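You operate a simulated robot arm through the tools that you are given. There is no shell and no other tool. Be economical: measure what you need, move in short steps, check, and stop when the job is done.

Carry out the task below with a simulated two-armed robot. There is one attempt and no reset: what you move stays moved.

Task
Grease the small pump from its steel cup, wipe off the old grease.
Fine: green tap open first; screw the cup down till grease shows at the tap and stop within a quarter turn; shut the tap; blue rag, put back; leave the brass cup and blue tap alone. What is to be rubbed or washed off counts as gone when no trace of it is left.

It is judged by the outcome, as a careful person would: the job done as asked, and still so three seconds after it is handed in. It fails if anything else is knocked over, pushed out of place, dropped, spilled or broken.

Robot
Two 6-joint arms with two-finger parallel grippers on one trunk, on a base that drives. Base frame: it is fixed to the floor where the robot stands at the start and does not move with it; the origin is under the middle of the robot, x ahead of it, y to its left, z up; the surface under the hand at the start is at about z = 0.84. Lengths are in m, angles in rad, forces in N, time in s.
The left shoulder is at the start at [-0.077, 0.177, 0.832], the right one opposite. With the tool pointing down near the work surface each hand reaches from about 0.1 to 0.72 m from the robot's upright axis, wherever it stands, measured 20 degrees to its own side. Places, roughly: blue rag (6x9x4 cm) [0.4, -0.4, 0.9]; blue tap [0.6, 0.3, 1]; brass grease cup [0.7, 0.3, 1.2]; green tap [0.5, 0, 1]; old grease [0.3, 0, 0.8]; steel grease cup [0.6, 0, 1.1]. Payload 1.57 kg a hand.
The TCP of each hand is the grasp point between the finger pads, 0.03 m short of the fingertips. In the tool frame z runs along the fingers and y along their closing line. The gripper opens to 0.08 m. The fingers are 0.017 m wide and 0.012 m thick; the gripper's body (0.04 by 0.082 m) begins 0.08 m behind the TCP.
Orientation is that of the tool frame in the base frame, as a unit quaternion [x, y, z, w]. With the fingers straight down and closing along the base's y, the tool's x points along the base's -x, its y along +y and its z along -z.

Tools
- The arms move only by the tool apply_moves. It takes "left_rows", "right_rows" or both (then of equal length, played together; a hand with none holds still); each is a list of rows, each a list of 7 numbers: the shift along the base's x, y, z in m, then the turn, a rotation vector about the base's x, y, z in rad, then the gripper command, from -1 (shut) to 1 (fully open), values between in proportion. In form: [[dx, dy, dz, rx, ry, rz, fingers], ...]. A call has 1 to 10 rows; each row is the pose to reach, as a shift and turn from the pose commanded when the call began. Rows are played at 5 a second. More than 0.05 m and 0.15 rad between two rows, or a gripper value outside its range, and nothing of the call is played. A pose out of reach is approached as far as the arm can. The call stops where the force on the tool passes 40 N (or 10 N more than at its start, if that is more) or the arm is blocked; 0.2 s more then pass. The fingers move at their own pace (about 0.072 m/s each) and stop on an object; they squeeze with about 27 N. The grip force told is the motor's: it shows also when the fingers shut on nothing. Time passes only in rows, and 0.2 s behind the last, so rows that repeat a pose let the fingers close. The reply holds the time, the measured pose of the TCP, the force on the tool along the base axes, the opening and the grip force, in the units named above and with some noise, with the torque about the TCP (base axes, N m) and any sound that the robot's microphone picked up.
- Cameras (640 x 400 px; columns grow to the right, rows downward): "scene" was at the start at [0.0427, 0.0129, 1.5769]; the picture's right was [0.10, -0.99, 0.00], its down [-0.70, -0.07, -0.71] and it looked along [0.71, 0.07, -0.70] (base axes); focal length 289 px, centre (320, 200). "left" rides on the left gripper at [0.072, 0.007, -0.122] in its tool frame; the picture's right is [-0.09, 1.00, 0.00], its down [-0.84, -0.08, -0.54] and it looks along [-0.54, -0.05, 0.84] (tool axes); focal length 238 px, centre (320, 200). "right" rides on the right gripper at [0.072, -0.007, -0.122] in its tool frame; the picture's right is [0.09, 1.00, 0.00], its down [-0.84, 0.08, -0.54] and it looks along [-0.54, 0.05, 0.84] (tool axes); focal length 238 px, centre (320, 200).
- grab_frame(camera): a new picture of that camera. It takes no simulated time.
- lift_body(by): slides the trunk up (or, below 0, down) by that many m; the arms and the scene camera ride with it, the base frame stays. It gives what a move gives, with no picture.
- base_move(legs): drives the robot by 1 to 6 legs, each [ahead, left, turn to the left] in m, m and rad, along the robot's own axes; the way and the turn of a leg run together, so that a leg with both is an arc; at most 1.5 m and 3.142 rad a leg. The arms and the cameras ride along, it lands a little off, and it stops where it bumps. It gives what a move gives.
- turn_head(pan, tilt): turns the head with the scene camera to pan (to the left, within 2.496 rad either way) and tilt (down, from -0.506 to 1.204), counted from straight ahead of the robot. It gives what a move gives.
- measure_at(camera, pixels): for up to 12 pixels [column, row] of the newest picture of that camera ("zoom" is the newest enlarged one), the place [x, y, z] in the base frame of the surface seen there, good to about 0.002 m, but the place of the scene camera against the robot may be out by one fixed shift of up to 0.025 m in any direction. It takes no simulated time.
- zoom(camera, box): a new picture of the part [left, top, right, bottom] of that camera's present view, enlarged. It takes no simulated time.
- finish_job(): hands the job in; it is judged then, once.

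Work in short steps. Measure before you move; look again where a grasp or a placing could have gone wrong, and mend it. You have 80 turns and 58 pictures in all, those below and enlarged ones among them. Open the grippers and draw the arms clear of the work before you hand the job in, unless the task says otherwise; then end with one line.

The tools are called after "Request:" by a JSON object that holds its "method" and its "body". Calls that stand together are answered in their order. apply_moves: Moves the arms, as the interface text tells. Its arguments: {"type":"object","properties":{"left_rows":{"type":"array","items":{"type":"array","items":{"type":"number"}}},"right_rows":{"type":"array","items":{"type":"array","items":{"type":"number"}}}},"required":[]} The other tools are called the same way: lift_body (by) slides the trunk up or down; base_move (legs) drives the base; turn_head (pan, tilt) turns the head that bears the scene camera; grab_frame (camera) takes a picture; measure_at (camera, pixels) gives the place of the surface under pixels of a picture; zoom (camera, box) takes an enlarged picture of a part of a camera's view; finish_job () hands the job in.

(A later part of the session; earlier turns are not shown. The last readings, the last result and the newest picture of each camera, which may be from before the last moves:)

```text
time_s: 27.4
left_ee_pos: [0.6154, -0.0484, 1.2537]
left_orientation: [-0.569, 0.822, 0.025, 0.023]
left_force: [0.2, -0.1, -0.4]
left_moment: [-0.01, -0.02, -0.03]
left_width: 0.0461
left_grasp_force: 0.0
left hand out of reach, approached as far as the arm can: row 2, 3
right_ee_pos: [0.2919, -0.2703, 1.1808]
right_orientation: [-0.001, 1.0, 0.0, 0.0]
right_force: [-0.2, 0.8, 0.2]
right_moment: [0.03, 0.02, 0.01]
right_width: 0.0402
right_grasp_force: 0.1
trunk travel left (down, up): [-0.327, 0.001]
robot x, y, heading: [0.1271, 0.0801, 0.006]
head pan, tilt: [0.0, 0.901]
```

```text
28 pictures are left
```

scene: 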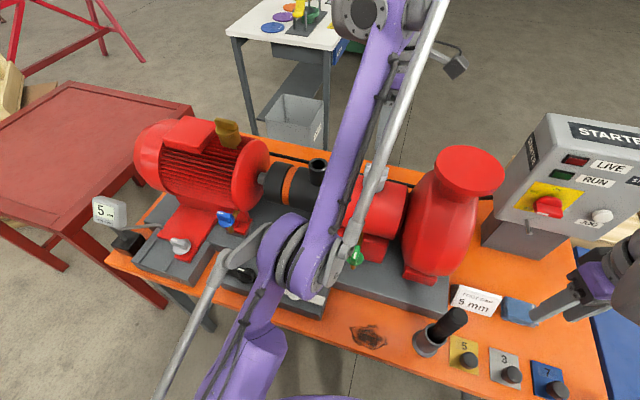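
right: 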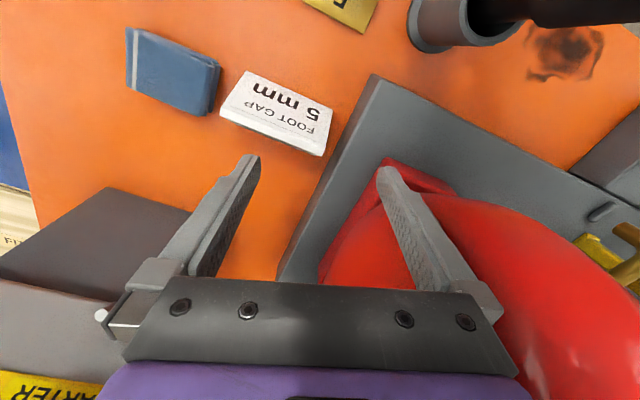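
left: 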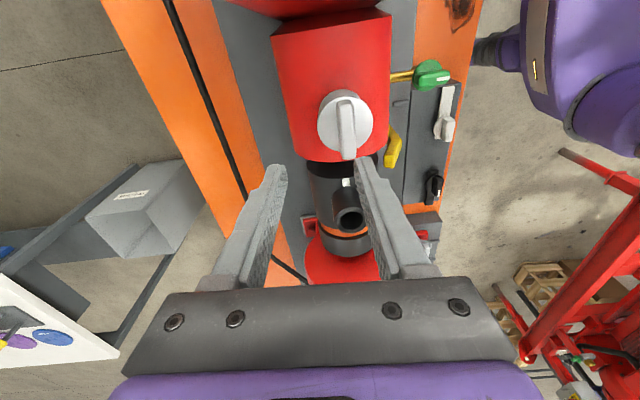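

Reach with the left arm here is awkward and blocks the view. The right arm mirrors better (tap would lie left of its forearm), so I retract the left arm to the left and shift the base right.

Request:
{"method": "apply_moves", "body": {"left_rows": [[-0.03, 0.03, 0.0, 0, 0, 0, 0], [-0.06, 0.06, 0.0, 0, 0, 0, 0], [-0.09, 0.09, 0.0, 0, 0, 0, 0], [-0.12, 0.12, 0.0, 0, 0, 0, 0], [-0.15, 0.15, 0.0, 0, 0, 0, 0], [-0.18, 0.18, 0.0, 0, 0, 0, 0], [-0.21, 0.21, 0.0, 0, 0, 0, 0], [-0.24, 0.24, 0.0, 0, 0, 0, 0], [-0.27, 0.27, 0.0, 0, 0, 0, 0], [-0.3, 0.3, 0.0, 0, 0, 0, 0]]}}

Request:
{"method": "base_move", "body": {"legs": [[0, -0.118, 0]]}}

Request:
{"method": "grab_frame", "body": {"camera": "scene"}}

```text
time_s: 29.8
left_ee_pos: [0.4178, 0.2341, 1.2916]
left_orientation: [-0.568, 0.822, 0.026, 0.023]
left_force: [-1.2, 0.0, -0.3]
left_moment: [0.04, 0.01, 0.01]
left_width: 0.0399
left_grasp_force: 0.0
left hand out of reach, approached as far as the arm can: row 1, 2, 3, 4, 5, 6, 7, 8
right_ee_pos: [0.2891, -0.2705, 1.1804]
right_orientation: [0.0, 1.0, -0.001, 0.0]
right_force: [-0.4, 0.6, 0.1]
right_moment: [0.04, -0.03, 0.02]
right_width: 0.0398
right_grasp_force: 0.0
trunk travel left (down, up): [-0.327, 0.001]
robot x, y, heading: [0.1253, 0.0791, 0.0]
head pan, tilt: [0.0, 0.901]
stopped in row 10 (left hand): the arm was blocked; the commanded pose is now the measured one
```

```text
time_s: 31.5
left_ee_pos: [0.4209, 0.1153, 1.2927]
left_orientation: [-0.569, 0.822, 0.025, 0.023]
left_force: [-0.4, 0.6, 0.0]
left_moment: [0.03, -0.03, 0.01]
left_width: 0.04
left_grasp_force: 0.1
right_ee_pos: [0.2935, -0.3878, 1.1814]
right_orientation: [0.0, 1.0, 0.0, 0.0]
right_force: [1.0, -0.6, 0.5]
right_moment: [0.06, 0.03, 0.0]
right_width: 0.0397
right_grasp_force: 0.0
trunk travel left (down, up): [-0.327, 0.001]
robot x, y, heading: [0.1305, -0.0388, 0.004]
head pan, tilt: [0.0, 0.901]
```

```text
27 pictures are left
```

scene: 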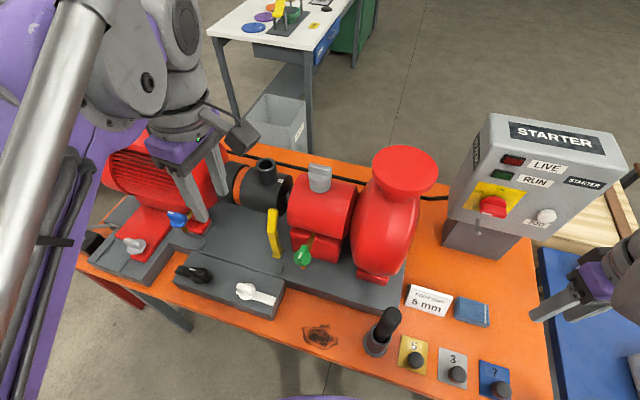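

The view is now clear: tap at (303,255), cup at (319,178), nothing disturbed. I bring the right hand round in front of the pump and over the cup, turning it to +69°.

Request:
{"method": "apply_moves", "body": {"right_rows": [[0, 0.04, 0.02, 0, 0, 0, 0.15], [0.01, 0.08, 0.04, 0, 0, 0, 0.15], [0.02, 0.125, 0.054, 0, 0, 0, 0.15], [0.03, 0.17, 0.054, 0, 0, 0, 0.15], [0.04, 0.215, 0.054, 0, 0, 0, 0.15], [0.05, 0.26, 0.054, 0, 0, 0, 0.15], [0.07, 0.3, 0.054, 0, 0, 0, 0.15], [0.11, 0.32, 0.054, 0, 0, 0, 0.15], [0.15, 0.335, 0.054, 0, 0, 0, 0.15], [0.19, 0.34, 0.054, 0, 0, 0, 0.15]]}}

Request:
{"method": "apply_moves", "body": {"right_rows": [[0.02, 0.002, 0, 0, 0, 0.145, 0.15], [0.04, 0.004, 0, 0, 0, 0.29, 0.15], [0.06, 0.006, 0, 0, 0, 0.435, 0.15], [0.08, 0.008, 0, 0, 0, 0.58, 0.15], [0.1, 0.009, 0, 0, 0, 0.725, 0.15], [0.11, 0.009, 0, 0, 0, 0.87, 0.15], [0.11, 0.009, 0, 0, 0, 1.015, 0.15], [0.11, 0.009, 0, 0, 0, 1.15, 0.15], [0.11, 0.009, 0, 0, 0, 1.211, 0.15], [0.11, 0.009, 0, 0, 0, 1.211, 0.15]]}}

Request:
{"method": "grab_frame", "body": {"camera": "right"}}

Request:
{"method": "grab_frame", "body": {"camera": "scene"}}

```text
time_s: 33.7
left_ee_pos: [0.4218, 0.1162, 1.2929]
left_orientation: [-0.569, 0.822, 0.025, 0.022]
left_force: [-0.7, 0.2, -0.8]
left_moment: [-0.04, 0.04, -0.02]
left_width: 0.0401
left_grasp_force: 0.0
right_ee_pos: [0.484, -0.0491, 1.2334]
right_orientation: [0.0, 1.0, -0.001, -0.001]
right_force: [0.4, 0.8, -0.5]
right_moment: [0.0, 0.03, 0.0]
right_width: 0.0459
right_grasp_force: 0.0
trunk travel left (down, up): [-0.327, 0.001]
robot x, y, heading: [0.1291, -0.0412, -0.002]
head pan, tilt: [0.0, 0.901]
```

```text
time_s: 35.9
left_ee_pos: [0.4203, 0.1151, 1.2927]
left_orientation: [-0.569, 0.822, 0.025, 0.022]
left_force: [0.0, 0.3, -0.1]
left_moment: [-0.02, -0.04, 0.0]
left_width: 0.0401
left_grasp_force: 0.0
right_ee_pos: [0.5923, -0.0404, 1.236]
right_orientation: [-0.569, 0.822, 0.0, 0.0]
right_force: [0.4, 0.6, 1.0]
right_moment: [-0.02, -0.02, 0.02]
right_width: 0.0459
right_grasp_force: 0.1
trunk travel left (down, up): [-0.327, 0.001]
robot x, y, heading: [0.1275, -0.0414, -0.002]
head pan, tilt: [0.0, 0.901]
```

```text
26 pictures are left
```

right: 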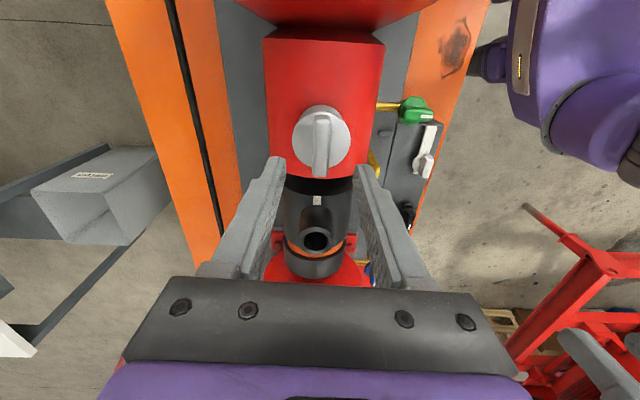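

```text
25 pictures are left
```

scene: 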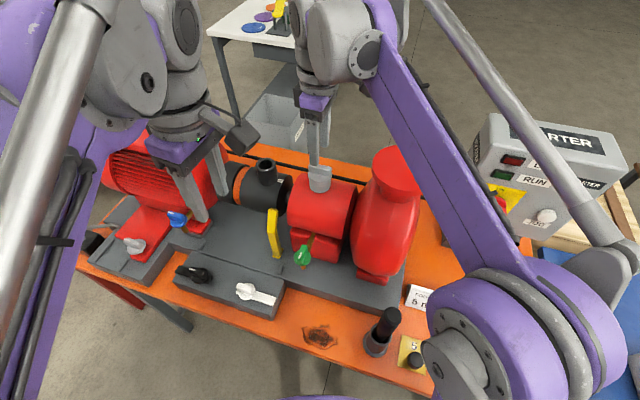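

The right arm reaches well and the tap stays in view. I check the bar's place in the right picture.

Request:
{"method": "measure_at", "body": {"camera": "right", "pixels": [[320, 122], [320, 145], [320, 172], [314, 160], [327, 160], [300, 140], [345, 140]]}}

Request:
{"method": "zoom", "body": {"camera": "scene", "box": [279, 235, 327, 275]}}

```text
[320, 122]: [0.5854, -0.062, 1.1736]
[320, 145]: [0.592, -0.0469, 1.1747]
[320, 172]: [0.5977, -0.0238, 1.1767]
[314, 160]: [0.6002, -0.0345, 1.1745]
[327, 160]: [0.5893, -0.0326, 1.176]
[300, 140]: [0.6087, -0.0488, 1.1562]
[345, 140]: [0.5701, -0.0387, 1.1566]
```

```text
10.00 times, centred on (303, 255) of scene
```

zoom: 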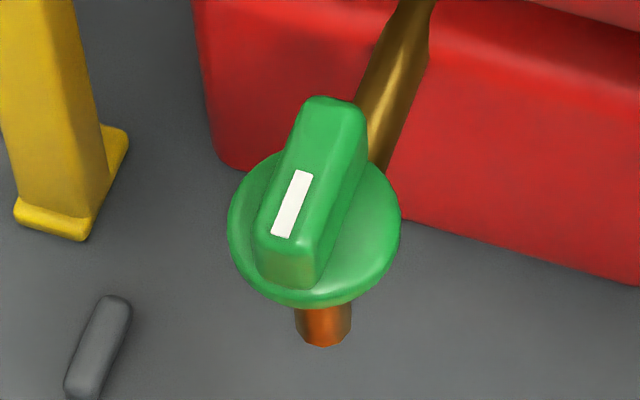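

Spout clean so far, bar centred under the hand. I descend to z≈1.188 and close.

Request:
{"method": "apply_moves", "body": {"right_rows": [[0.001, 0.001, -0.03, 0, 0, 0, 0.15], [0.001, 0.001, -0.047, 0, 0, 0, 0.15], [0.001, 0.001, -0.047, 0, 0, 0, 0.15], [0.001, 0.001, -0.047, 0, 0, 0, -1], [0.001, 0.001, -0.047, 0, 0, 0, -1], [0.001, 0.001, -0.047, 0, 0, 0, -1]]}}

```text
time_s: 37.3
left_ee_pos: [0.4206, 0.1167, 1.2915]
left_orientation: [-0.568, 0.822, 0.025, 0.022]
left_force: [0.2, 0.0, -0.5]
left_moment: [-0.02, -0.01, -0.01]
left_width: 0.0399
left_grasp_force: 0.0
right_ee_pos: [0.5944, -0.038, 1.1874]
right_orientation: [-0.568, 0.823, 0.001, -0.001]
right_force: [-8.9, 3.0, -7.4]
right_moment: [0.03, 0.16, 0.01]
right_width: 0.0139
right_grasp_force: 29.7
trunk travel left (down, up): [-0.327, 0.001]
robot x, y, heading: [0.1298, -0.0374, 0.003]
head pan, tilt: [0.0, 0.901]
```

Good grip. I begin turning clockwise, short at first.

Request:
{"method": "apply_moves", "body": {"right_rows": [[-0.0008, 0.0002, -0.0006, 0, 0, -0.14, -1], [-0.0008, 0.0002, -0.0007, 0, 0, -0.28, -1], [-0.0008, 0.0002, -0.0008, 0, 0, -0.42, -1], [-0.0008, 0.0002, -0.0009, 0, 0, -0.56, -1]]}}

```text
time_s: 38.3
left_ee_pos: [0.4206, 0.1157, 1.2931]
left_orientation: [-0.568, 0.822, 0.025, 0.023]
left_force: [0.4, 0.1, 0.5]
left_moment: [0.0, 0.0, 0.01]
left_width: 0.0403
left_grasp_force: 0.1
right_ee_pos: [0.5929, -0.0379, 1.189]
right_orientation: [-0.318, 0.948, -0.001, 0.001]
right_force: [2.6, 2.5, 7.6]
right_moment: [-0.43, 0.7, 0.0]
right_width: 0.0139
right_grasp_force: 31.0
trunk travel left (down, up): [-0.327, 0.001]
robot x, y, heading: [0.1244, -0.0384, -0.0]
head pan, tilt: [0.0, 0.901]
```

Smooth. I continue to about 82° total and look at the spout and the cup.

Request:
{"method": "apply_moves", "body": {"right_rows": [[0, 0, 0.0005, 0, 0, -0.145, -1], [0, 0, 0.0004, 0, 0, -0.29, -1], [0, 0, 0.0003, 0, 0, -0.435, -1], [0, 0, 0.0002, 0, 0, -0.58, -1], [0, 0, 0.0001, 0, 0, -0.725, -1], [0, 0, 0, 0, 0, -0.87, -1]]}}

Request:
{"method": "zoom", "body": {"camera": "scene", "box": [245, 150, 375, 280]}}

```text
time_s: 39.7
left_ee_pos: [0.4202, 0.1132, 1.2921]
left_orientation: [-0.568, 0.822, 0.026, 0.023]
left_force: [0.0, -0.4, -0.1]
left_moment: [0.03, -0.04, 0.04]
left_width: 0.0402
left_grasp_force: 0.1
right_ee_pos: [0.594, -0.0411, 1.1877]
right_orientation: [0.112, 0.994, 0.0, 0.0]
right_force: [9.0, -11.4, 20.2]
right_moment: [-0.3, -0.28, -0.02]
right_width: 0.014
right_grasp_force: 30.5
trunk travel left (down, up): [-0.327, 0.001]
robot x, y, heading: [0.1271, -0.0414, -0.002]
head pan, tilt: [0.0, 0.901]
```

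```text
3.08 times, centred on (310, 215) of scene
```

zoom: 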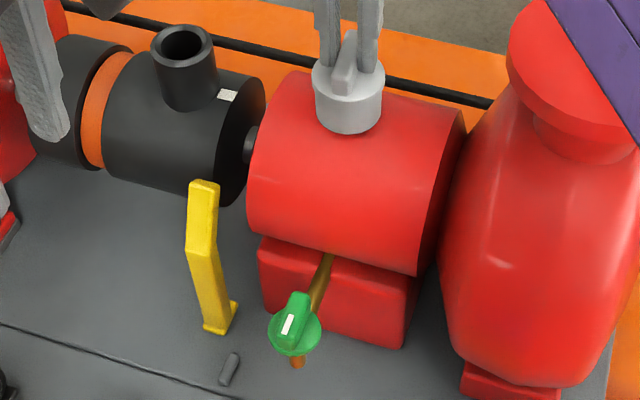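

Cup turned 82°, spout still clean. Upward load is 20 N, so I unload and continue, watching which way the cup travels.

Request:
{"method": "apply_moves", "body": {"right_rows": [[0.0008, -0.001, 0.0018, 0, 0, 0, -1], [0.0008, -0.001, 0.0018, 0, 0, 0, -1]]}}

Request:
{"method": "apply_moves", "body": {"right_rows": [[0, 0, 0, 0, 0, -0.145, -1], [0, 0, 0, 0, 0, -0.29, -1], [0, 0, 0, 0, 0, -0.435, -1], [0, 0, 0, 0, 0, -0.58, -1], [0, 0, 0, 0, 0, -0.725, -1], [0, 0, 0, 0, 0, -0.87, -1], [0, 0, 0, 0, 0, -1.0, -1], [0, 0, 0, 0, 0, -1.1, -1]]}}

Request:
{"method": "zoom", "body": {"camera": "scene", "box": [245, 150, 375, 280]}}

```text
time_s: 40.3
left_ee_pos: [0.4211, 0.1137, 1.2913]
left_orientation: [-0.569, 0.822, 0.026, 0.023]
left_force: [0.7, 0.2, 0.6]
left_moment: [-0.01, -0.01, 0.0]
left_width: 0.0401
left_grasp_force: 0.1
right_ee_pos: [0.5926, -0.042, 1.1879]
right_orientation: [0.111, 0.994, 0.0, -0.001]
right_force: [3.4, -9.6, -5.0]
right_moment: [-0.42, -0.94, 0.01]
right_width: 0.0141
right_grasp_force: 30.2
trunk travel left (down, up): [-0.327, 0.001]
robot x, y, heading: [0.1277, -0.0451, 0.003]
head pan, tilt: [0.0, 0.901]
```

```text
time_s: 42.1
left_ee_pos: [0.4184, 0.1126, 1.2923]
left_orientation: [-0.568, 0.822, 0.025, 0.023]
left_force: [0.2, 0.3, 0.0]
left_moment: [-0.04, 0.01, 0.0]
left_width: 0.0396
left_grasp_force: 0.0
right_ee_pos: [0.5916, -0.0424, 1.1897]
right_orientation: [0.614, 0.789, 0.001, -0.001]
right_force: [-15.8, -13.7, -20.6]
right_moment: [-0.14, 0.27, 0.03]
right_width: 0.0138
right_grasp_force: 30.6
trunk travel left (down, up): [-0.327, 0.001]
robot x, y, heading: [0.127, -0.0402, 0.001]
head pan, tilt: [0.0, 0.901]
```

```text
3.08 times, centred on (310, 215) of scene
```

zoom: 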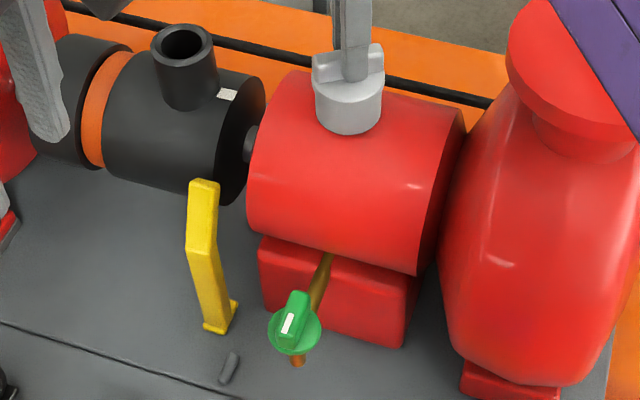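

The load turned downward: the cup sinks as it should. No grease yet at 145°. I unload and go on.

Request:
{"method": "apply_moves", "body": {"right_rows": [[-0.0013, -0.0012, -0.002, 0, 0, 0, -1], [-0.0013, -0.0012, -0.0021, 0, 0, -0.145, -1], [-0.0013, -0.0012, -0.0022, 0, 0, -0.29, -1], [-0.0013, -0.0012, -0.0024, 0, 0, -0.435, -1], [-0.0013, -0.0012, -0.0026, 0, 0, -0.58, -1], [-0.0013, -0.0012, -0.0028, 0, 0, -0.725, -1], [-0.0013, -0.0012, -0.003, 0, 0, -0.87, -1], [-0.0013, -0.0012, -0.0031, 0, 0, -1.0, -1], [-0.0013, -0.0012, -0.0032, 0, 0, -1.14, -1], [-0.0013, -0.0012, -0.0033, 0, 0, -1.28, -1]]}}

Request:
{"method": "zoom", "body": {"camera": "scene", "box": [245, 150, 375, 280]}}

```text
time_s: 44.3
left_ee_pos: [0.4188, 0.1163, 1.2916]
left_orientation: [-0.569, 0.822, 0.024, 0.021]
left_force: [-0.5, 0.5, -0.4]
left_moment: [0.0, -0.02, 0.0]
left_width: 0.0401
left_grasp_force: 0.0
right_ee_pos: [0.5915, -0.0421, 1.1855]
right_orientation: [0.964, 0.268, 0.001, -0.001]
right_force: [1.9, -1.7, 14.3]
right_moment: [0.37, -0.72, -0.01]
right_width: 0.014
right_grasp_force: 30.1
trunk travel left (down, up): [-0.327, 0.001]
robot x, y, heading: [0.1253, -0.0394, 0.0]
head pan, tilt: [0.0, 0.901]
```

```text
3.08 times, centred on (310, 215) of scene
```

zoom: 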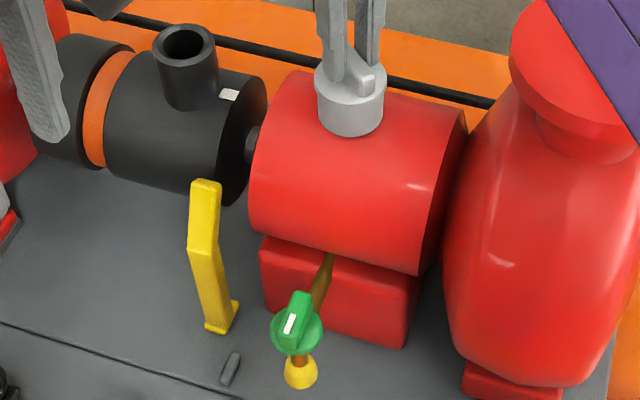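

Grease shows at the spout (yellow bead at (300,370)); I stop turning. I release the cup, rise and swing the hand back toward the tap, unwinding the wrist.

Request:
{"method": "apply_moves", "body": {"right_rows": [[0, 0, 0, 0, 0, 0, 0.15], [0, 0, 0, 0, 0, 0, 0.15], [0, 0, 0.02, 0, 0, 0, 0.15], [0, 0, 0.05, 0, 0, 0, 0.15], [-0.03, 0, 0.05, 0, 0, 0.145, 0.15], [-0.06, 0.01, 0.05, 0, 0, 0.29, 0.15], [-0.09, 0.02, 0.05, 0, 0, 0.435, 0], [-0.11, 0.03, 0.05, 0, 0, 0.58, -0.1], [-0.12, 0.04, 0.03, 0, 0, 0.725, -0.1], [-0.124, 0.044, 0.01, 0, 0, 0.87, -0.1]]}}

Request:
{"method": "apply_moves", "body": {"right_rows": [[0, 0, 0, 0, 0, 0.145, -0.1], [0, 0, 0, 0, 0, 0.29, -0.1], [0, 0, -0.02, 0, 0, 0.435, -0.1], [0, 0, -0.04, 0, 0, 0.58, -0.1], [0, 0, -0.06, 0, 0, 0.725, -0.1], [0, 0, -0.08, 0, 0, 0.87, -0.1], [0, 0, -0.08, 0, 0, 1.015, -0.1], [0, 0, -0.08, 0, 0, 1.16, -0.1], [0, 0, -0.08, 0, 0, 1.305, -0.1], [0, 0, -0.08, 0, 0, 1.45, -0.1]]}}

Request:
{"method": "grab_frame", "body": {"camera": "right"}}

```text
time_s: 46.5
left_ee_pos: [0.419, 0.1163, 1.293]
left_orientation: [-0.569, 0.822, 0.025, 0.022]
left_force: [-0.2, 0.4, 1.1]
left_moment: [-0.03, 0.01, 0.01]
left_width: 0.04
left_grasp_force: 0.1
right_ee_pos: [0.4685, 0.0015, 1.1961]
right_orientation: [0.76, 0.65, 0.0, -0.001]
right_force: [0.0, 0.0, 0.4]
right_moment: [-0.03, 0.0, -0.01]
right_width: 0.0359
right_grasp_force: 0.0
trunk travel left (down, up): [-0.327, 0.001]
robot x, y, heading: [0.1281, -0.04, -0.001]
head pan, tilt: [0.0, 0.901]
```

```text
time_s: 48.7
left_ee_pos: [0.4208, 0.1158, 1.2919]
left_orientation: [-0.569, 0.822, 0.025, 0.022]
left_force: [0.6, 0.7, 0.4]
left_moment: [0.0, -0.01, -0.01]
left_width: 0.0396
left_grasp_force: 0.0
right_ee_pos: [0.4677, 0.0018, 1.1153]
right_orientation: [0.139, 0.99, 0.0, -0.001]
right_force: [0.6, 0.3, -0.5]
right_moment: [0.03, -0.03, 0.0]
right_width: 0.0362
right_grasp_force: 0.0
trunk travel left (down, up): [-0.327, 0.001]
robot x, y, heading: [0.1277, -0.04, 0.001]
head pan, tilt: [0.0, 0.901]
```

```text
20 pictures are left
```

right: 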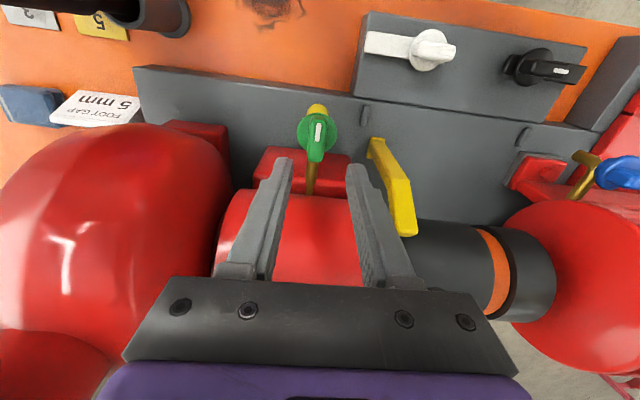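

The hand is above the tap, bar at (317,130). I measure it before descending.

Request:
{"method": "measure_at", "body": {"camera": "right", "pixels": [[319, 123], [318, 140], [316, 155], [310, 143], [326, 140]]}}

```text
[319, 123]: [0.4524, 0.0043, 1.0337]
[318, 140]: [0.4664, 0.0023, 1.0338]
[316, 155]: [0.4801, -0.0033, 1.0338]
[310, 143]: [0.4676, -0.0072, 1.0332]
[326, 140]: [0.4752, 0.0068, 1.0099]
```

Bar centre is (0.468, 0.001), as planned. I descend and grip.

Request:
{"method": "apply_moves", "body": {"right_rows": [[0, 0, -0.03, 0, 0, 0.035, -0.1], [0, 0, -0.06, 0, 0, 0.035, -0.1], [0, 0, -0.0685, 0, 0, 0.035, -0.1], [0, 0, -0.0685, 0, 0, 0.035, -0.1], [0, 0, -0.0685, 0, 0, 0.035, -1], [0, 0, -0.0685, 0, 0, 0.035, -1], [0, 0, -0.0685, 0, 0, 0.035, -1]]}}

```text
time_s: 50.3
left_ee_pos: [0.4197, 0.1146, 1.2936]
left_orientation: [-0.568, 0.822, 0.026, 0.023]
left_force: [1.2, 0.1, 0.5]
left_moment: [-0.01, -0.02, 0.03]
left_width: 0.0399
left_grasp_force: 0.1
right_ee_pos: [0.4666, -0.001, 1.0445]
right_orientation: [0.123, 0.992, 0.0, 0.001]
right_force: [-4.9, -12.6, -6.5]
right_moment: [-0.37, -0.03, -0.49]
right_width: 0.0167
right_grasp_force: 31.9
trunk travel left (down, up): [-0.327, 0.001]
robot x, y, heading: [0.1279, -0.0386, -0.003]
head pan, tilt: [0.0, 0.901]
```

Good grip. I unload in y and turn clockwise to shut.

Request:
{"method": "apply_moves", "body": {"right_rows": [[0, -0.001, 0, 0, 0, -0.14, -1], [0, -0.001, 0, 0, 0, -0.28, -1], [0, -0.001, 0, 0, 0, -0.42, -1], [0, -0.001, 0, 0, 0, -0.56, -1], [0, -0.001, 0, 0, 0, -0.7, -1]]}}

```text
time_s: 51.5
left_ee_pos: [0.4199, 0.1137, 1.2917]
left_orientation: [-0.568, 0.823, 0.026, 0.022]
left_force: [0.2, 0.6, 0.7]
left_moment: [0.0, -0.02, -0.04]
left_width: 0.0399
left_grasp_force: 0.2
right_ee_pos: [0.4672, -0.0007, 1.0458]
right_orientation: [0.457, 0.89, 0.001, 0.0]
right_force: [-9.8, -13.1, -27.1]
right_moment: [-0.18, 0.21, 0.01]
right_width: 0.0157
right_grasp_force: 31.4
trunk travel left (down, up): [-0.327, 0.001]
robot x, y, heading: [0.128, -0.0446, 0.002]
head pan, tilt: [0.0, 0.901]
```

I unload (-0.8, -1.0, -2.2 mm) and complete the quarter turn.

Request:
{"method": "apply_moves", "body": {"right_rows": [[-0.0008, -0.001, -0.0022, 0, 0, 0, -1], [-0.0008, -0.001, -0.0022, 0, 0, -0.14, -1], [-0.0008, -0.001, -0.0022, 0, 0, -0.28, -1], [-0.0008, -0.001, -0.0022, 0, 0, -0.42, -1], [-0.0008, -0.001, -0.0022, 0, 0, -0.56, -1], [-0.0008, -0.001, -0.0022, 0, 0, -0.7, -1], [-0.0008, -0.001, -0.0022, 0, 0, -0.82, -1], [-0.0008, -0.001, -0.0022, 0, 0, -0.9, -1]]}}

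```text
time_s: 53.3
left_ee_pos: [0.4216, 0.115, 1.2918]
left_orientation: [-0.569, 0.821, 0.025, 0.021]
left_force: [-0.6, 0.5, -0.3]
left_moment: [0.02, -0.02, -0.01]
left_width: 0.0399
left_grasp_force: 0.1
right_ee_pos: [0.4685, 0.0, 1.0459]
right_orientation: [0.798, 0.603, 0.002, 0.0]
right_force: [14.8, -0.2, 26.3]
right_moment: [0.28, -0.36, -0.04]
right_width: 0.0159
right_grasp_force: 31.2
trunk travel left (down, up): [-0.327, 0.001]
robot x, y, heading: [0.1288, -0.0396, 0.0]
head pan, tilt: [0.0, 0.901]
```

Now at -106° with no stop torque yet; I nudge 0.1 rad more to feel for the closed stop.

Request:
{"method": "apply_moves", "body": {"right_rows": [[0.001, 0, 0.002, 0, 0, 0, -1], [0.001, 0, 0.002, 0, 0, -0.05, -1], [0.001, 0, 0.002, 0, 0, -0.1, -1]]}}

Request:
{"method": "zoom", "body": {"camera": "scene", "box": [270, 225, 338, 285]}}

```text
time_s: 54.1
left_ee_pos: [0.422, 0.1157, 1.291]
left_orientation: [-0.569, 0.821, 0.026, 0.021]
left_force: [0.3, 0.6, -0.2]
left_moment: [-0.01, 0.05, 0.0]
left_width: 0.0403
left_grasp_force: 0.1
right_ee_pos: [0.4686, -0.0001, 1.0452]
right_orientation: [0.826, 0.563, -0.002, -0.001]
right_force: [4.1, -2.8, -27.0]
right_moment: [-0.16, -0.35, 0.59]
right_width: 0.0164
right_grasp_force: 31.8
trunk travel left (down, up): [-0.327, 0.001]
robot x, y, heading: [0.1278, -0.0401, -0.002]
head pan, tilt: [0.0, 0.901]
```

```text
6.67 times, centred on (304, 255) of scene
```

zoom: 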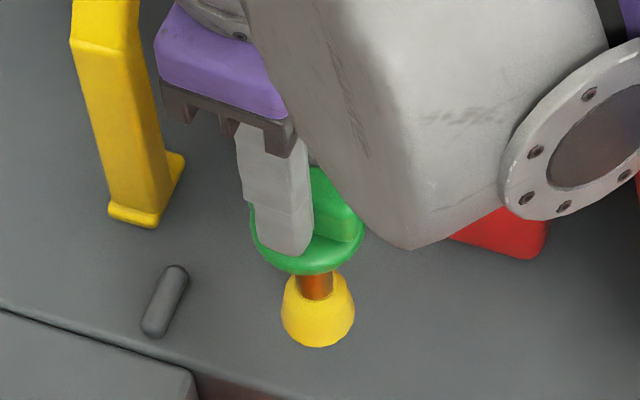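

Stop felt (0.59 N m): the tap is shut. I release, rise, and head back and right toward the rag, keeping this yaw that suits it.

Request:
{"method": "apply_moves", "body": {"right_rows": [[0, 0, 0, 0, 0, 0.1, -0.1], [0, 0, 0, 0, 0, 0.1, -0.1], [0, 0, 0.04, 0, 0, 0.1, -0.1], [0, 0, 0.085, 0, 0, 0.1, -0.1], [-0.045, 0, 0.095, 0, 0, 0.1, 0.2], [-0.09, 0, 0.095, 0, 0, 0.1, 0.6], [-0.12, -0.03, 0.095, 0, 0, 0.1, 1], [-0.13, -0.07, 0.095, 0, 0, 0.1, 1], [-0.135, -0.115, 0.095, 0, 0, 0.1, 1], [-0.135, -0.16, 0.095, 0, 0, 0.1, 1]]}}

Request:
{"method": "apply_moves", "body": {"right_rows": [[0, -0.045, 0, 0, 0, 0, 1], [0, -0.09, 0, 0, 0, 0, 1], [0.01, -0.135, 0, 0, 0, 0, 1], [0.02, -0.18, 0, 0, 0, 0, 1], [0.04, -0.22, 0, 0, 0, 0, 1], [0.06, -0.258, 0, 0, 0, 0, 1], [0.06, -0.258, -0.04, 0, 0, 0, 1], [0.06, -0.258, -0.08, 0, 0, 0, 1], [0.06, -0.258, -0.1, 0, 0, 0, 1], [0.06, -0.258, -0.1, 0, 0, 0, 1]]}}

Request:
{"method": "grab_frame", "body": {"camera": "right"}}

Request:
{"method": "grab_frame", "body": {"camera": "scene"}}

```text
time_s: 56.3
left_ee_pos: [0.4197, 0.1158, 1.2929]
left_orientation: [-0.568, 0.822, 0.025, 0.022]
left_force: [0.9, 0.3, 0.3]
left_moment: [-0.01, -0.05, -0.04]
left_width: 0.0402
left_grasp_force: 0.0
right_ee_pos: [0.3323, -0.1589, 1.1395]
right_orientation: [0.797, 0.605, 0.0, -0.001]
right_force: [-0.1, -0.5, -0.8]
right_moment: [-0.01, -0.01, 0.01]
right_width: 0.0799
right_grasp_force: 0.0
trunk travel left (down, up): [-0.327, 0.001]
robot x, y, heading: [0.1292, -0.0423, -0.001]
head pan, tilt: [0.0, 0.901]
```

```text
time_s: 58.5
left_ee_pos: [0.4198, 0.1163, 1.292]
left_orientation: [-0.569, 0.822, 0.025, 0.023]
left_force: [-0.5, 0.2, 0.4]
left_moment: [-0.01, -0.01, 0.0]
left_width: 0.04
left_grasp_force: 0.0
right_ee_pos: [0.3939, -0.4179, 1.0401]
right_orientation: [0.797, 0.604, 0.001, 0.0]
right_force: [-1.3, -0.2, 0.6]
right_moment: [-0.01, -0.01, -0.02]
right_width: 0.0801
right_grasp_force: 0.1
trunk travel left (down, up): [-0.327, 0.001]
robot x, y, heading: [0.1326, -0.0433, -0.001]
head pan, tilt: [0.0, 0.901]
```

```text
18 pictures are left
```

right: 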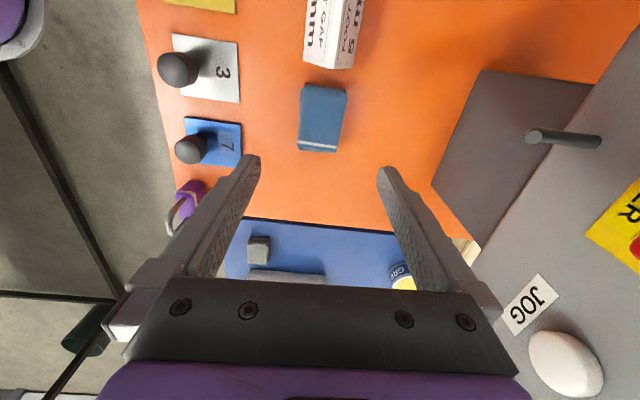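

```text
17 pictures are left
```

scene: 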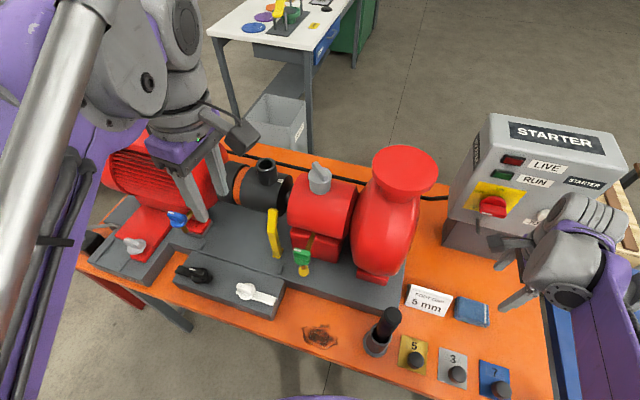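

The rag is at (322,118), between tag and box; shut tap shows its bar across. I measure rag corners and nearby obstacles.

Request:
{"method": "measure_at", "body": {"camera": "right", "pixels": [[304, 88], [346, 93], [299, 148], [336, 152], [322, 120], [310, 68], [355, 68], [535, 135], [565, 360], [530, 300], [437, 180], [205, 150]]}}

Request:
{"method": "measure_at", "body": {"camera": "scene", "pixels": [[303, 330], [335, 330], [320, 325], [318, 347], [320, 337], [337, 342], [375, 345], [282, 295]]}}

Request:
{"method": "zoom", "body": {"camera": "scene", "box": [285, 310, 355, 360]}}

```text
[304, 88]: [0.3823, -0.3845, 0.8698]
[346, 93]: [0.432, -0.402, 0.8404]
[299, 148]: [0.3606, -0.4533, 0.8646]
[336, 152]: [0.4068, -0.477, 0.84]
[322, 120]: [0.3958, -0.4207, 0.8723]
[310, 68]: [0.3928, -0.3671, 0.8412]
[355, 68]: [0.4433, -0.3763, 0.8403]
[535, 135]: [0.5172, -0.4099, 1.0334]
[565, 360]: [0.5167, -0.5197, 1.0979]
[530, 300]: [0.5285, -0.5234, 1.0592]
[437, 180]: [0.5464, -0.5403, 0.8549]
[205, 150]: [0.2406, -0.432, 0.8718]
```

```text
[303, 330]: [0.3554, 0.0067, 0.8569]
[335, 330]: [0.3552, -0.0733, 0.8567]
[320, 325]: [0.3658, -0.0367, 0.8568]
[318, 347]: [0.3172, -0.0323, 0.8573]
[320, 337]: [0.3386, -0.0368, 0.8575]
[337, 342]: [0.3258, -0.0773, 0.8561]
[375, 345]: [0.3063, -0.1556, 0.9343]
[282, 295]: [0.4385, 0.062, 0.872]
```

```text
8.00 times, centred on (320, 335) of scene
```

zoom: 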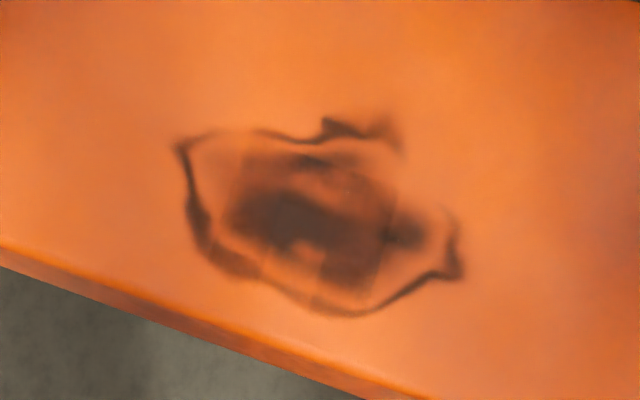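

Rag centre (0.396,-0.421), top z 0.872, aligned with the hand. I descend over it and close with the tips about 13 mm above the bench.

Request:
{"method": "apply_moves", "body": {"right_rows": [[0.002, -0.003, -0.04, 0, 0, -0.03, 1], [0.002, -0.003, -0.08, 0, 0, -0.03, 1], [0.002, -0.003, -0.12, 0, 0, -0.03, 1], [0.002, -0.003, -0.155, 0, 0, -0.03, 1], [0.002, -0.003, -0.155, 0, 0, -0.03, 1], [0.002, -0.003, -0.155, 0, 0, -0.03, -1], [0.002, -0.003, -0.155, 0, 0, -0.03, -1], [0.002, -0.003, -0.155, 0, 0, -0.03, -1], [0.002, -0.003, -0.155, 0, 0, -0.03, -1]]}}

Request:
{"method": "grab_frame", "body": {"camera": "right"}}

Request:
{"method": "measure_at", "body": {"camera": "scene", "pixels": [[300, 285], [320, 290], [350, 300], [380, 308], [285, 340], [310, 356], [340, 370], [365, 330], [366, 345], [270, 315], [280, 325]]}}

```text
time_s: 60.5
left_ee_pos: [0.4197, 0.1152, 1.2916]
left_orientation: [-0.569, 0.822, 0.025, 0.022]
left_force: [0.8, -0.8, 0.3]
left_moment: [0.03, 0.02, -0.01]
left_width: 0.0399
left_grasp_force: 0.0
right_ee_pos: [0.3979, -0.4214, 0.8864]
right_orientation: [0.806, 0.592, 0.0, 0.001]
right_force: [0.3, -0.2, 0.1]
right_moment: [-0.03, 0.02, 0.02]
right_width: 0.0549
right_grasp_force: 26.4
trunk travel left (down, up): [-0.327, 0.001]
robot x, y, heading: [0.1262, -0.0389, -0.001]
head pan, tilt: [0.0, 0.901]
```

```text
15 pictures are left
```

right: 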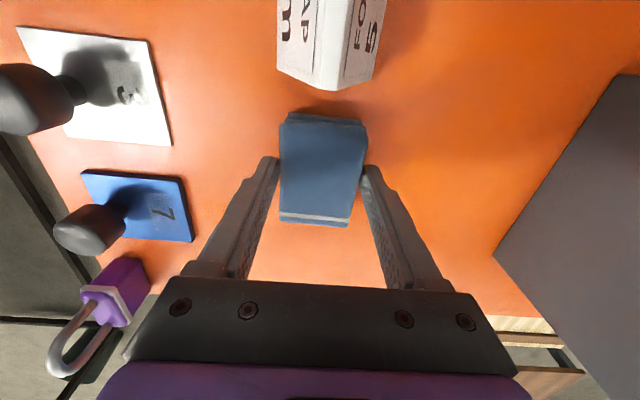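

```text
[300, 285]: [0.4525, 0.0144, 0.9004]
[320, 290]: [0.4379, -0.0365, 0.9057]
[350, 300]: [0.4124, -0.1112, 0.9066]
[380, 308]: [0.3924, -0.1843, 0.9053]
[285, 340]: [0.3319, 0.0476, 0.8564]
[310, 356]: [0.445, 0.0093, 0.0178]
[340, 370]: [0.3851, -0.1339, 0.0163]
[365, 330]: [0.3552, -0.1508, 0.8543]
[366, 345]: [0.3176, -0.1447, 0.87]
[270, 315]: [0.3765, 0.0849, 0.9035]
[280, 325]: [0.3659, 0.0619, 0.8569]
```

Rag gripped (0.055 wide), return pose (0.398,-0.421,0.886). I lift it high, pass over the pot, and stop above the stain.

Request:
{"method": "apply_moves", "body": {"right_rows": [[0, 0, 0.05, 0, 0, 0, -1], [0, 0, 0.1, 0, 0, 0, -1], [0, 0, 0.15, 0, 0, 0, -1], [0, 0, 0.2, 0, 0, 0, -1], [0, 0, 0.25, 0, 0, 0, -1], [-0.02, 0.04, 0.26, 0, 0, 0, -1], [-0.04, 0.08, 0.26, 0, 0, 0, -1], [-0.05, 0.125, 0.26, 0, 0, 0, -1], [-0.06, 0.17, 0.26, 0, 0, 0, -1], [-0.06, 0.215, 0.26, 0, 0, 0, -1]]}}

Request:
{"method": "apply_moves", "body": {"right_rows": [[0, 0.045, 0, 0, 0, 0, -1], [0, 0.09, 0, 0, 0, 0, -1], [0, 0.135, 0, 0, 0, 0, -1], [0, 0.17, 0, 0, 0, 0, -1], [0, 0.17, -0.05, 0, 0, 0, -1], [0, 0.17, -0.1, 0, 0, 0, -1], [0, 0.17, -0.15, 0, 0, 0, -1], [0, 0.17, -0.2, 0, 0, 0, -1], [0, 0.17, -0.24, 0, 0, 0, -1], [0, 0.17, -0.24, 0, 0, 0, -1]]}}

Request:
{"method": "grab_frame", "body": {"camera": "right"}}

```text
time_s: 62.7
left_ee_pos: [0.421, 0.114, 1.2924]
left_orientation: [-0.568, 0.822, 0.026, 0.021]
left_force: [0.7, 0.5, 0.2]
left_moment: [0.02, 0.01, 0.01]
left_width: 0.0399
left_grasp_force: 0.0
right_ee_pos: [0.3315, -0.2075, 1.1478]
right_orientation: [0.805, 0.593, 0.001, 0.0]
right_force: [0.3, 0.5, -0.5]
right_moment: [0.03, 0.01, 0.04]
right_width: 0.0001
right_grasp_force: 21.5
trunk travel left (down, up): [-0.327, 0.001]
robot x, y, heading: [0.1257, -0.0391, -0.005]
head pan, tilt: [0.0, 0.901]
```

```text
time_s: 64.9
left_ee_pos: [0.4194, 0.1152, 1.2916]
left_orientation: [-0.568, 0.823, 0.025, 0.023]
left_force: [1.0, -0.3, -0.4]
left_moment: [0.01, 0.0, 0.01]
left_width: 0.0402
left_grasp_force: 0.2
right_ee_pos: [0.3328, -0.0335, 0.908]
right_orientation: [0.806, 0.592, 0.0, 0.0]
right_force: [0.4, 0.4, -0.1]
right_moment: [0.02, 0.0, 0.02]
right_width: 0.0
right_grasp_force: 21.7
trunk travel left (down, up): [-0.327, 0.001]
robot x, y, heading: [0.1296, -0.0425, -0.0]
head pan, tilt: [0.0, 0.901]
```

```text
14 pictures are left
```

right: 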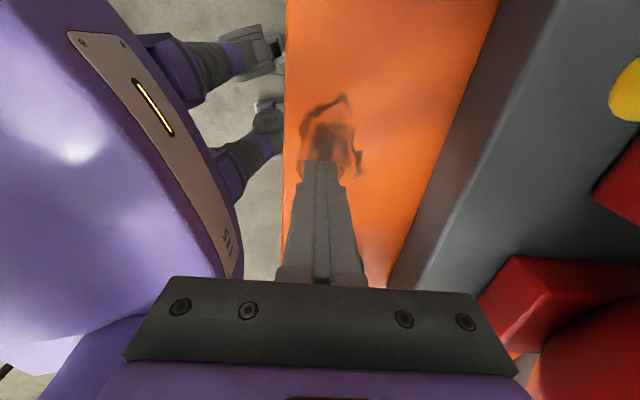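

The fingers are empty: the rag slipped out during the lift. I look where it is.

Request:
{"method": "grab_frame", "body": {"camera": "scene"}}

```text
13 pictures are left
```

scene: 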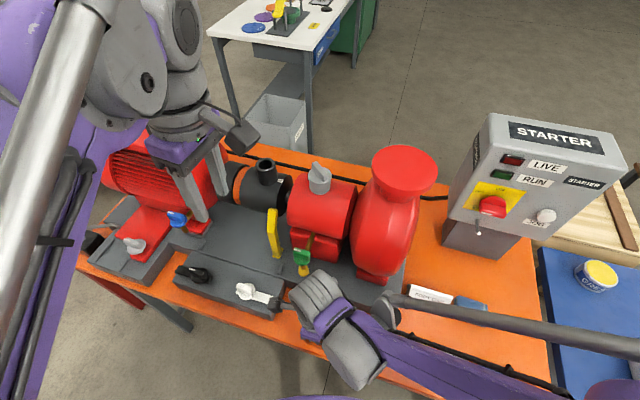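

The rag still lies at its place near (470,303). I go back over the same path with open fingers and check.

Request:
{"method": "apply_moves", "body": {"right_rows": [[0, 0, 0.05, 0, 0, 0, -1], [0, 0, 0.1, 0, 0, 0, -1], [0, 0, 0.15, 0, 0, 0, -1], [0, 0, 0.2, 0, 0, 0, -1], [0, 0, 0.23, 0, 0, 0, -1], [0, -0.045, 0.23, 0, 0, 0, -1], [0, -0.09, 0.23, 0, 0, 0, 0], [0, -0.135, 0.23, 0, 0, 0, 1], [0, -0.18, 0.23, 0, 0, 0, 1], [0, -0.225, 0.23, 0, 0, 0, 1]]}}

Request:
{"method": "apply_moves", "body": {"right_rows": [[0.01, -0.04, 0, 0, 0, 0, 1], [0.025, -0.08, 0, 0, 0, 0, 1], [0.045, -0.12, 0, 0, 0, 0, 1], [0.063, -0.16, -0.02, 0, 0, 0, 1], [0.063, -0.163, -0.06, 0, 0, 0, 1], [0.063, -0.163, -0.1, 0, 0, 0, 1], [0.063, -0.163, -0.14, 0, 0, 0, 1], [0.063, -0.163, -0.14, 0, 0, 0, 1]]}}

Request:
{"method": "grab_frame", "body": {"camera": "right"}}

```text
time_s: 67.1
left_ee_pos: [0.4202, 0.1154, 1.2919]
left_orientation: [-0.568, 0.822, 0.026, 0.022]
left_force: [0.7, 0.2, 0.6]
left_moment: [0.0, 0.0, -0.03]
left_width: 0.0401
left_grasp_force: 0.0
right_ee_pos: [0.3321, -0.2631, 1.1377]
right_orientation: [0.806, 0.592, -0.001, 0.0]
right_force: [0.1, -0.1, 0.0]
right_moment: [0.01, 0.05, 0.0]
right_width: 0.0802
right_grasp_force: 0.1
trunk travel left (down, up): [-0.327, 0.001]
robot x, y, heading: [0.1288, -0.0401, 0.001]
head pan, tilt: [0.0, 0.901]
```

```text
time_s: 68.9
left_ee_pos: [0.4214, 0.1157, 1.2913]
left_orientation: [-0.569, 0.822, 0.026, 0.022]
left_force: [-0.4, 0.2, -0.2]
left_moment: [-0.04, 0.02, 0.01]
left_width: 0.0399
left_grasp_force: 0.1
right_ee_pos: [0.3987, -0.4233, 0.9971]
right_orientation: [0.806, 0.592, 0.0, 0.0]
right_force: [-0.7, -0.4, -0.1]
right_moment: [0.01, -0.01, 0.01]
right_width: 0.0798
right_grasp_force: 0.0
trunk travel left (down, up): [-0.327, 0.001]
robot x, y, heading: [0.1245, -0.0405, -0.0]
head pan, tilt: [0.0, 0.901]
```

```text
12 pictures are left
```

right: 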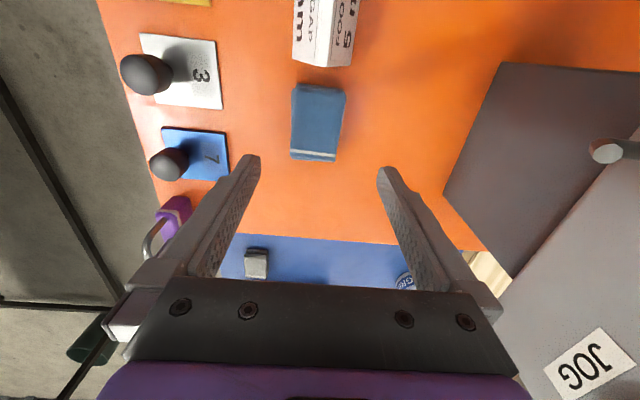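

The rag is where it was. I grip deeper this time (TCP z 0.874) and lift a little to test.

Request:
{"method": "apply_moves", "body": {"right_rows": [[-0.001, 0.001, -0.04, 0, 0, 0, 1], [-0.001, 0.001, -0.08, 0, 0, 0, 1], [-0.001, 0.001, -0.11, 0, 0, 0, 1], [-0.001, 0.001, -0.1235, 0, 0, 0, 1], [-0.001, 0.001, -0.1235, 0, 0, 0, 1], [-0.001, 0.001, -0.1235, 0, 0, 0, -1], [-0.001, 0.001, -0.1235, 0, 0, 0, -1], [-0.001, 0.001, -0.1235, 0, 0, 0, -1], [-0.001, 0.001, -0.1235, 0, 0, 0, -1]]}}

Request:
{"method": "apply_moves", "body": {"right_rows": [[0, 0, 0.01, 0, 0, 0, -1], [0, 0, 0.02, 0, 0, 0, -1], [0, 0, 0.03, 0, 0, 0, -1], [0, 0, 0.03, 0, 0, 0, -1]]}}

```text
time_s: 70.9
left_ee_pos: [0.4202, 0.1152, 1.2921]
left_orientation: [-0.569, 0.822, 0.025, 0.022]
left_force: [0.9, 0.3, -0.1]
left_moment: [0.01, 0.02, 0.01]
left_width: 0.0399
left_grasp_force: 0.1
right_ee_pos: [0.3981, -0.4239, 0.8759]
right_orientation: [0.806, 0.592, 0.0, 0.0]
right_force: [0.4, 0.3, -0.1]
right_moment: [-0.01, 0.02, 0.0]
right_width: 0.0551
right_grasp_force: 27.2
trunk travel left (down, up): [-0.327, 0.001]
robot x, y, heading: [0.1284, -0.0432, 0.003]
head pan, tilt: [0.0, 0.901]
```

```text
time_s: 71.9
left_ee_pos: [0.4216, 0.1155, 1.2924]
left_orientation: [-0.569, 0.822, 0.025, 0.021]
left_force: [0.3, -0.1, -0.6]
left_moment: [0.01, 0.01, -0.01]
left_width: 0.0398
left_grasp_force: 0.1
right_ee_pos: [0.3981, -0.4235, 0.905]
right_orientation: [0.806, 0.591, 0.0, 0.0]
right_force: [-0.1, -0.3, -0.3]
right_moment: [0.01, 0.01, -0.01]
right_width: 0.0551
right_grasp_force: 26.9
trunk travel left (down, up): [-0.327, 0.001]
robot x, y, heading: [0.1262, -0.0424, -0.002]
head pan, tilt: [0.0, 0.901]
```

Held this time. I carry it over to the stain.

Request:
{"method": "apply_moves", "body": {"right_rows": [[0, 0, 0.045, 0, 0, 0, -1], [0, 0, 0.09, 0, 0, 0, -1], [0, 0, 0.135, 0, 0, 0, -1], [0, 0, 0.18, 0, 0, 0, -1], [0, 0, 0.225, 0, 0, 0, -1], [-0.02, 0.04, 0.235, 0, 0, 0, -1], [-0.04, 0.08, 0.235, 0, 0, 0, -1], [-0.05, 0.125, 0.235, 0, 0, 0, -1], [-0.06, 0.17, 0.235, 0, 0, 0, -1], [-0.06, 0.215, 0.235, 0, 0, 0, -1]]}}

Request:
{"method": "apply_moves", "body": {"right_rows": [[0, 0.045, 0, 0, 0, 0, -1], [0, 0.09, 0, 0, 0, 0, -1], [0, 0.135, 0, 0, 0, 0, -1], [0, 0.172, 0, 0, 0, 0, -1], [0, 0.172, -0.05, 0, 0, 0, -1], [0, 0.172, -0.1, 0, 0, 0, -1], [0, 0.172, -0.15, 0, 0, 0, -1], [0, 0.172, -0.2, 0, 0, 0, -1], [0, 0.172, -0.24, 0, 0, 0, -1], [0, 0.172, -0.25, 0, 0, 0, -1]]}}

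Request:
{"method": "grab_frame", "body": {"camera": "right"}}

```text
time_s: 74.1
left_ee_pos: [0.4211, 0.1156, 1.2921]
left_orientation: [-0.568, 0.822, 0.025, 0.022]
left_force: [-0.1, 0.0, 1.0]
left_moment: [-0.01, 0.05, -0.01]
left_width: 0.0401
left_grasp_force: 0.0
right_ee_pos: [0.3393, -0.2068, 1.1376]
right_orientation: [0.806, 0.592, 0.0, 0.0]
right_force: [-0.2, 0.8, 0.1]
right_moment: [0.01, 0.01, 0.0]
right_width: 0.055
right_grasp_force: 26.7
trunk travel left (down, up): [-0.327, 0.001]
robot x, y, heading: [0.1233, -0.0425, 0.006]
head pan, tilt: [0.0, 0.901]
```

```text
time_s: 76.3
left_ee_pos: [0.4209, 0.1157, 1.2927]
left_orientation: [-0.569, 0.822, 0.025, 0.023]
left_force: [-0.7, 0.1, 0.6]
left_moment: [-0.03, 0.03, -0.02]
left_width: 0.0402
left_grasp_force: 0.1
right_ee_pos: [0.3374, -0.0355, 0.8864]
right_orientation: [0.806, 0.592, 0.0, 0.0]
right_force: [0.5, -0.9, -1.0]
right_moment: [-0.02, 0.02, 0.0]
right_width: 0.0549
right_grasp_force: 27.2
trunk travel left (down, up): [-0.327, 0.001]
robot x, y, heading: [0.1316, -0.0433, 0.005]
head pan, tilt: [0.0, 0.901]
```

```text
11 pictures are left
```

right: 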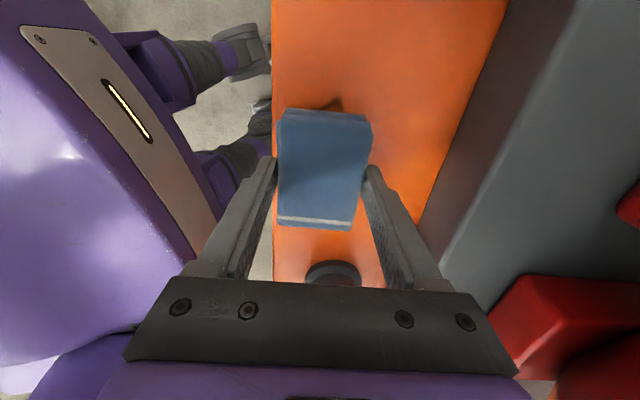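

The rag covers the stain. I lower to contact.

Request:
{"method": "apply_moves", "body": {"right_rows": [[0, 0, -0.008, 0, 0, 0, -1], [0, 0, -0.012, 0, 0, 0, -1], [0, 0, -0.012, 0, 0, 0, -1]]}}

```text
time_s: 77.1
left_ee_pos: [0.4204, 0.1148, 1.2923]
left_orientation: [-0.568, 0.822, 0.024, 0.022]
left_force: [0.8, 0.6, -0.5]
left_moment: [-0.02, -0.02, -0.01]
left_width: 0.0402
left_grasp_force: 0.0
right_ee_pos: [0.3377, -0.0356, 0.8764]
right_orientation: [0.806, 0.592, 0.0, 0.001]
right_force: [-0.3, -0.2, -1.0]
right_moment: [0.03, 0.02, 0.03]
right_width: 0.0552
right_grasp_force: 27.0
trunk travel left (down, up): [-0.327, 0.001]
robot x, y, heading: [0.1279, -0.0393, -0.006]
head pan, tilt: [0.0, 0.901]
```

Request:
{"method": "apply_moves", "body": {"right_rows": [[0, 0, -0.001, 0, 0, 0, -1], [0, 0, -0.002, 0, 0, 0, -1], [0, 0, -0.002, 0, 0, 0, -1]]}}

```text
time_s: 77.9
left_ee_pos: [0.4201, 0.1145, 1.293]
left_orientation: [-0.568, 0.822, 0.025, 0.023]
left_force: [0.0, 0.5, -0.3]
left_moment: [-0.01, 0.0, 0.02]
left_width: 0.0402
left_grasp_force: 0.1
right_ee_pos: [0.337, -0.036, 0.8751]
right_orientation: [0.806, 0.592, 0.001, 0.0]
right_force: [1.5, -3.8, 37.9]
right_moment: [-0.14, 0.01, 0.0]
right_width: 0.0552
right_grasp_force: 26.8
trunk travel left (down, up): [-0.327, 0.001]
robot x, y, heading: [0.1294, -0.0398, 0.001]
head pan, tilt: [0.0, 0.901]
```

Contact at 38 N; I ease up 1.2 mm and run wiping strokes across the stain.

Request:
{"method": "apply_moves", "body": {"right_rows": [[0, 0, 0.0012, 0, 0, 0, -1], [0.0073, 0.0239, 0.0012, 0, 0, 0, -1], [-0.0073, -0.0238, 0.0012, 0, 0, 0, -1], [0.01, -0.0291, 0.0012, 0, 0, 0, -1], [0.0245, 0.0185, 0.0012, 0, 0, 0, -1], [-0.0023, 0.0267, 0.0012, 0, 0, 0, -1], [-0.0165, -0.021, 0.0012, 0, 0, 0, -1], [0.01, -0.0291, 0.0012, 0, 0, 0, -1], [0.0245, 0.0185, 0.0012, 0, 0, 0, -1], [0, 0, 0.0012, 0, 0, 0, -1]]}}

```text
time_s: 80.1
left_ee_pos: [0.4184, 0.1137, 1.292]
left_orientation: [-0.569, 0.822, 0.025, 0.023]
left_force: [1.5, -0.1, -0.9]
left_moment: [0.06, 0.01, -0.01]
left_width: 0.0399
left_grasp_force: 0.2
right_ee_pos: [0.3373, -0.035, 0.8759]
right_orientation: [0.806, 0.592, 0.0, 0.0]
right_force: [-0.1, 0.4, -0.6]
right_moment: [0.03, 0.02, -0.02]
right_width: 0.055
right_grasp_force: 27.2
trunk travel left (down, up): [-0.327, 0.001]
robot x, y, heading: [0.1272, -0.0403, -0.004]
head pan, tilt: [0.0, 0.901]
```

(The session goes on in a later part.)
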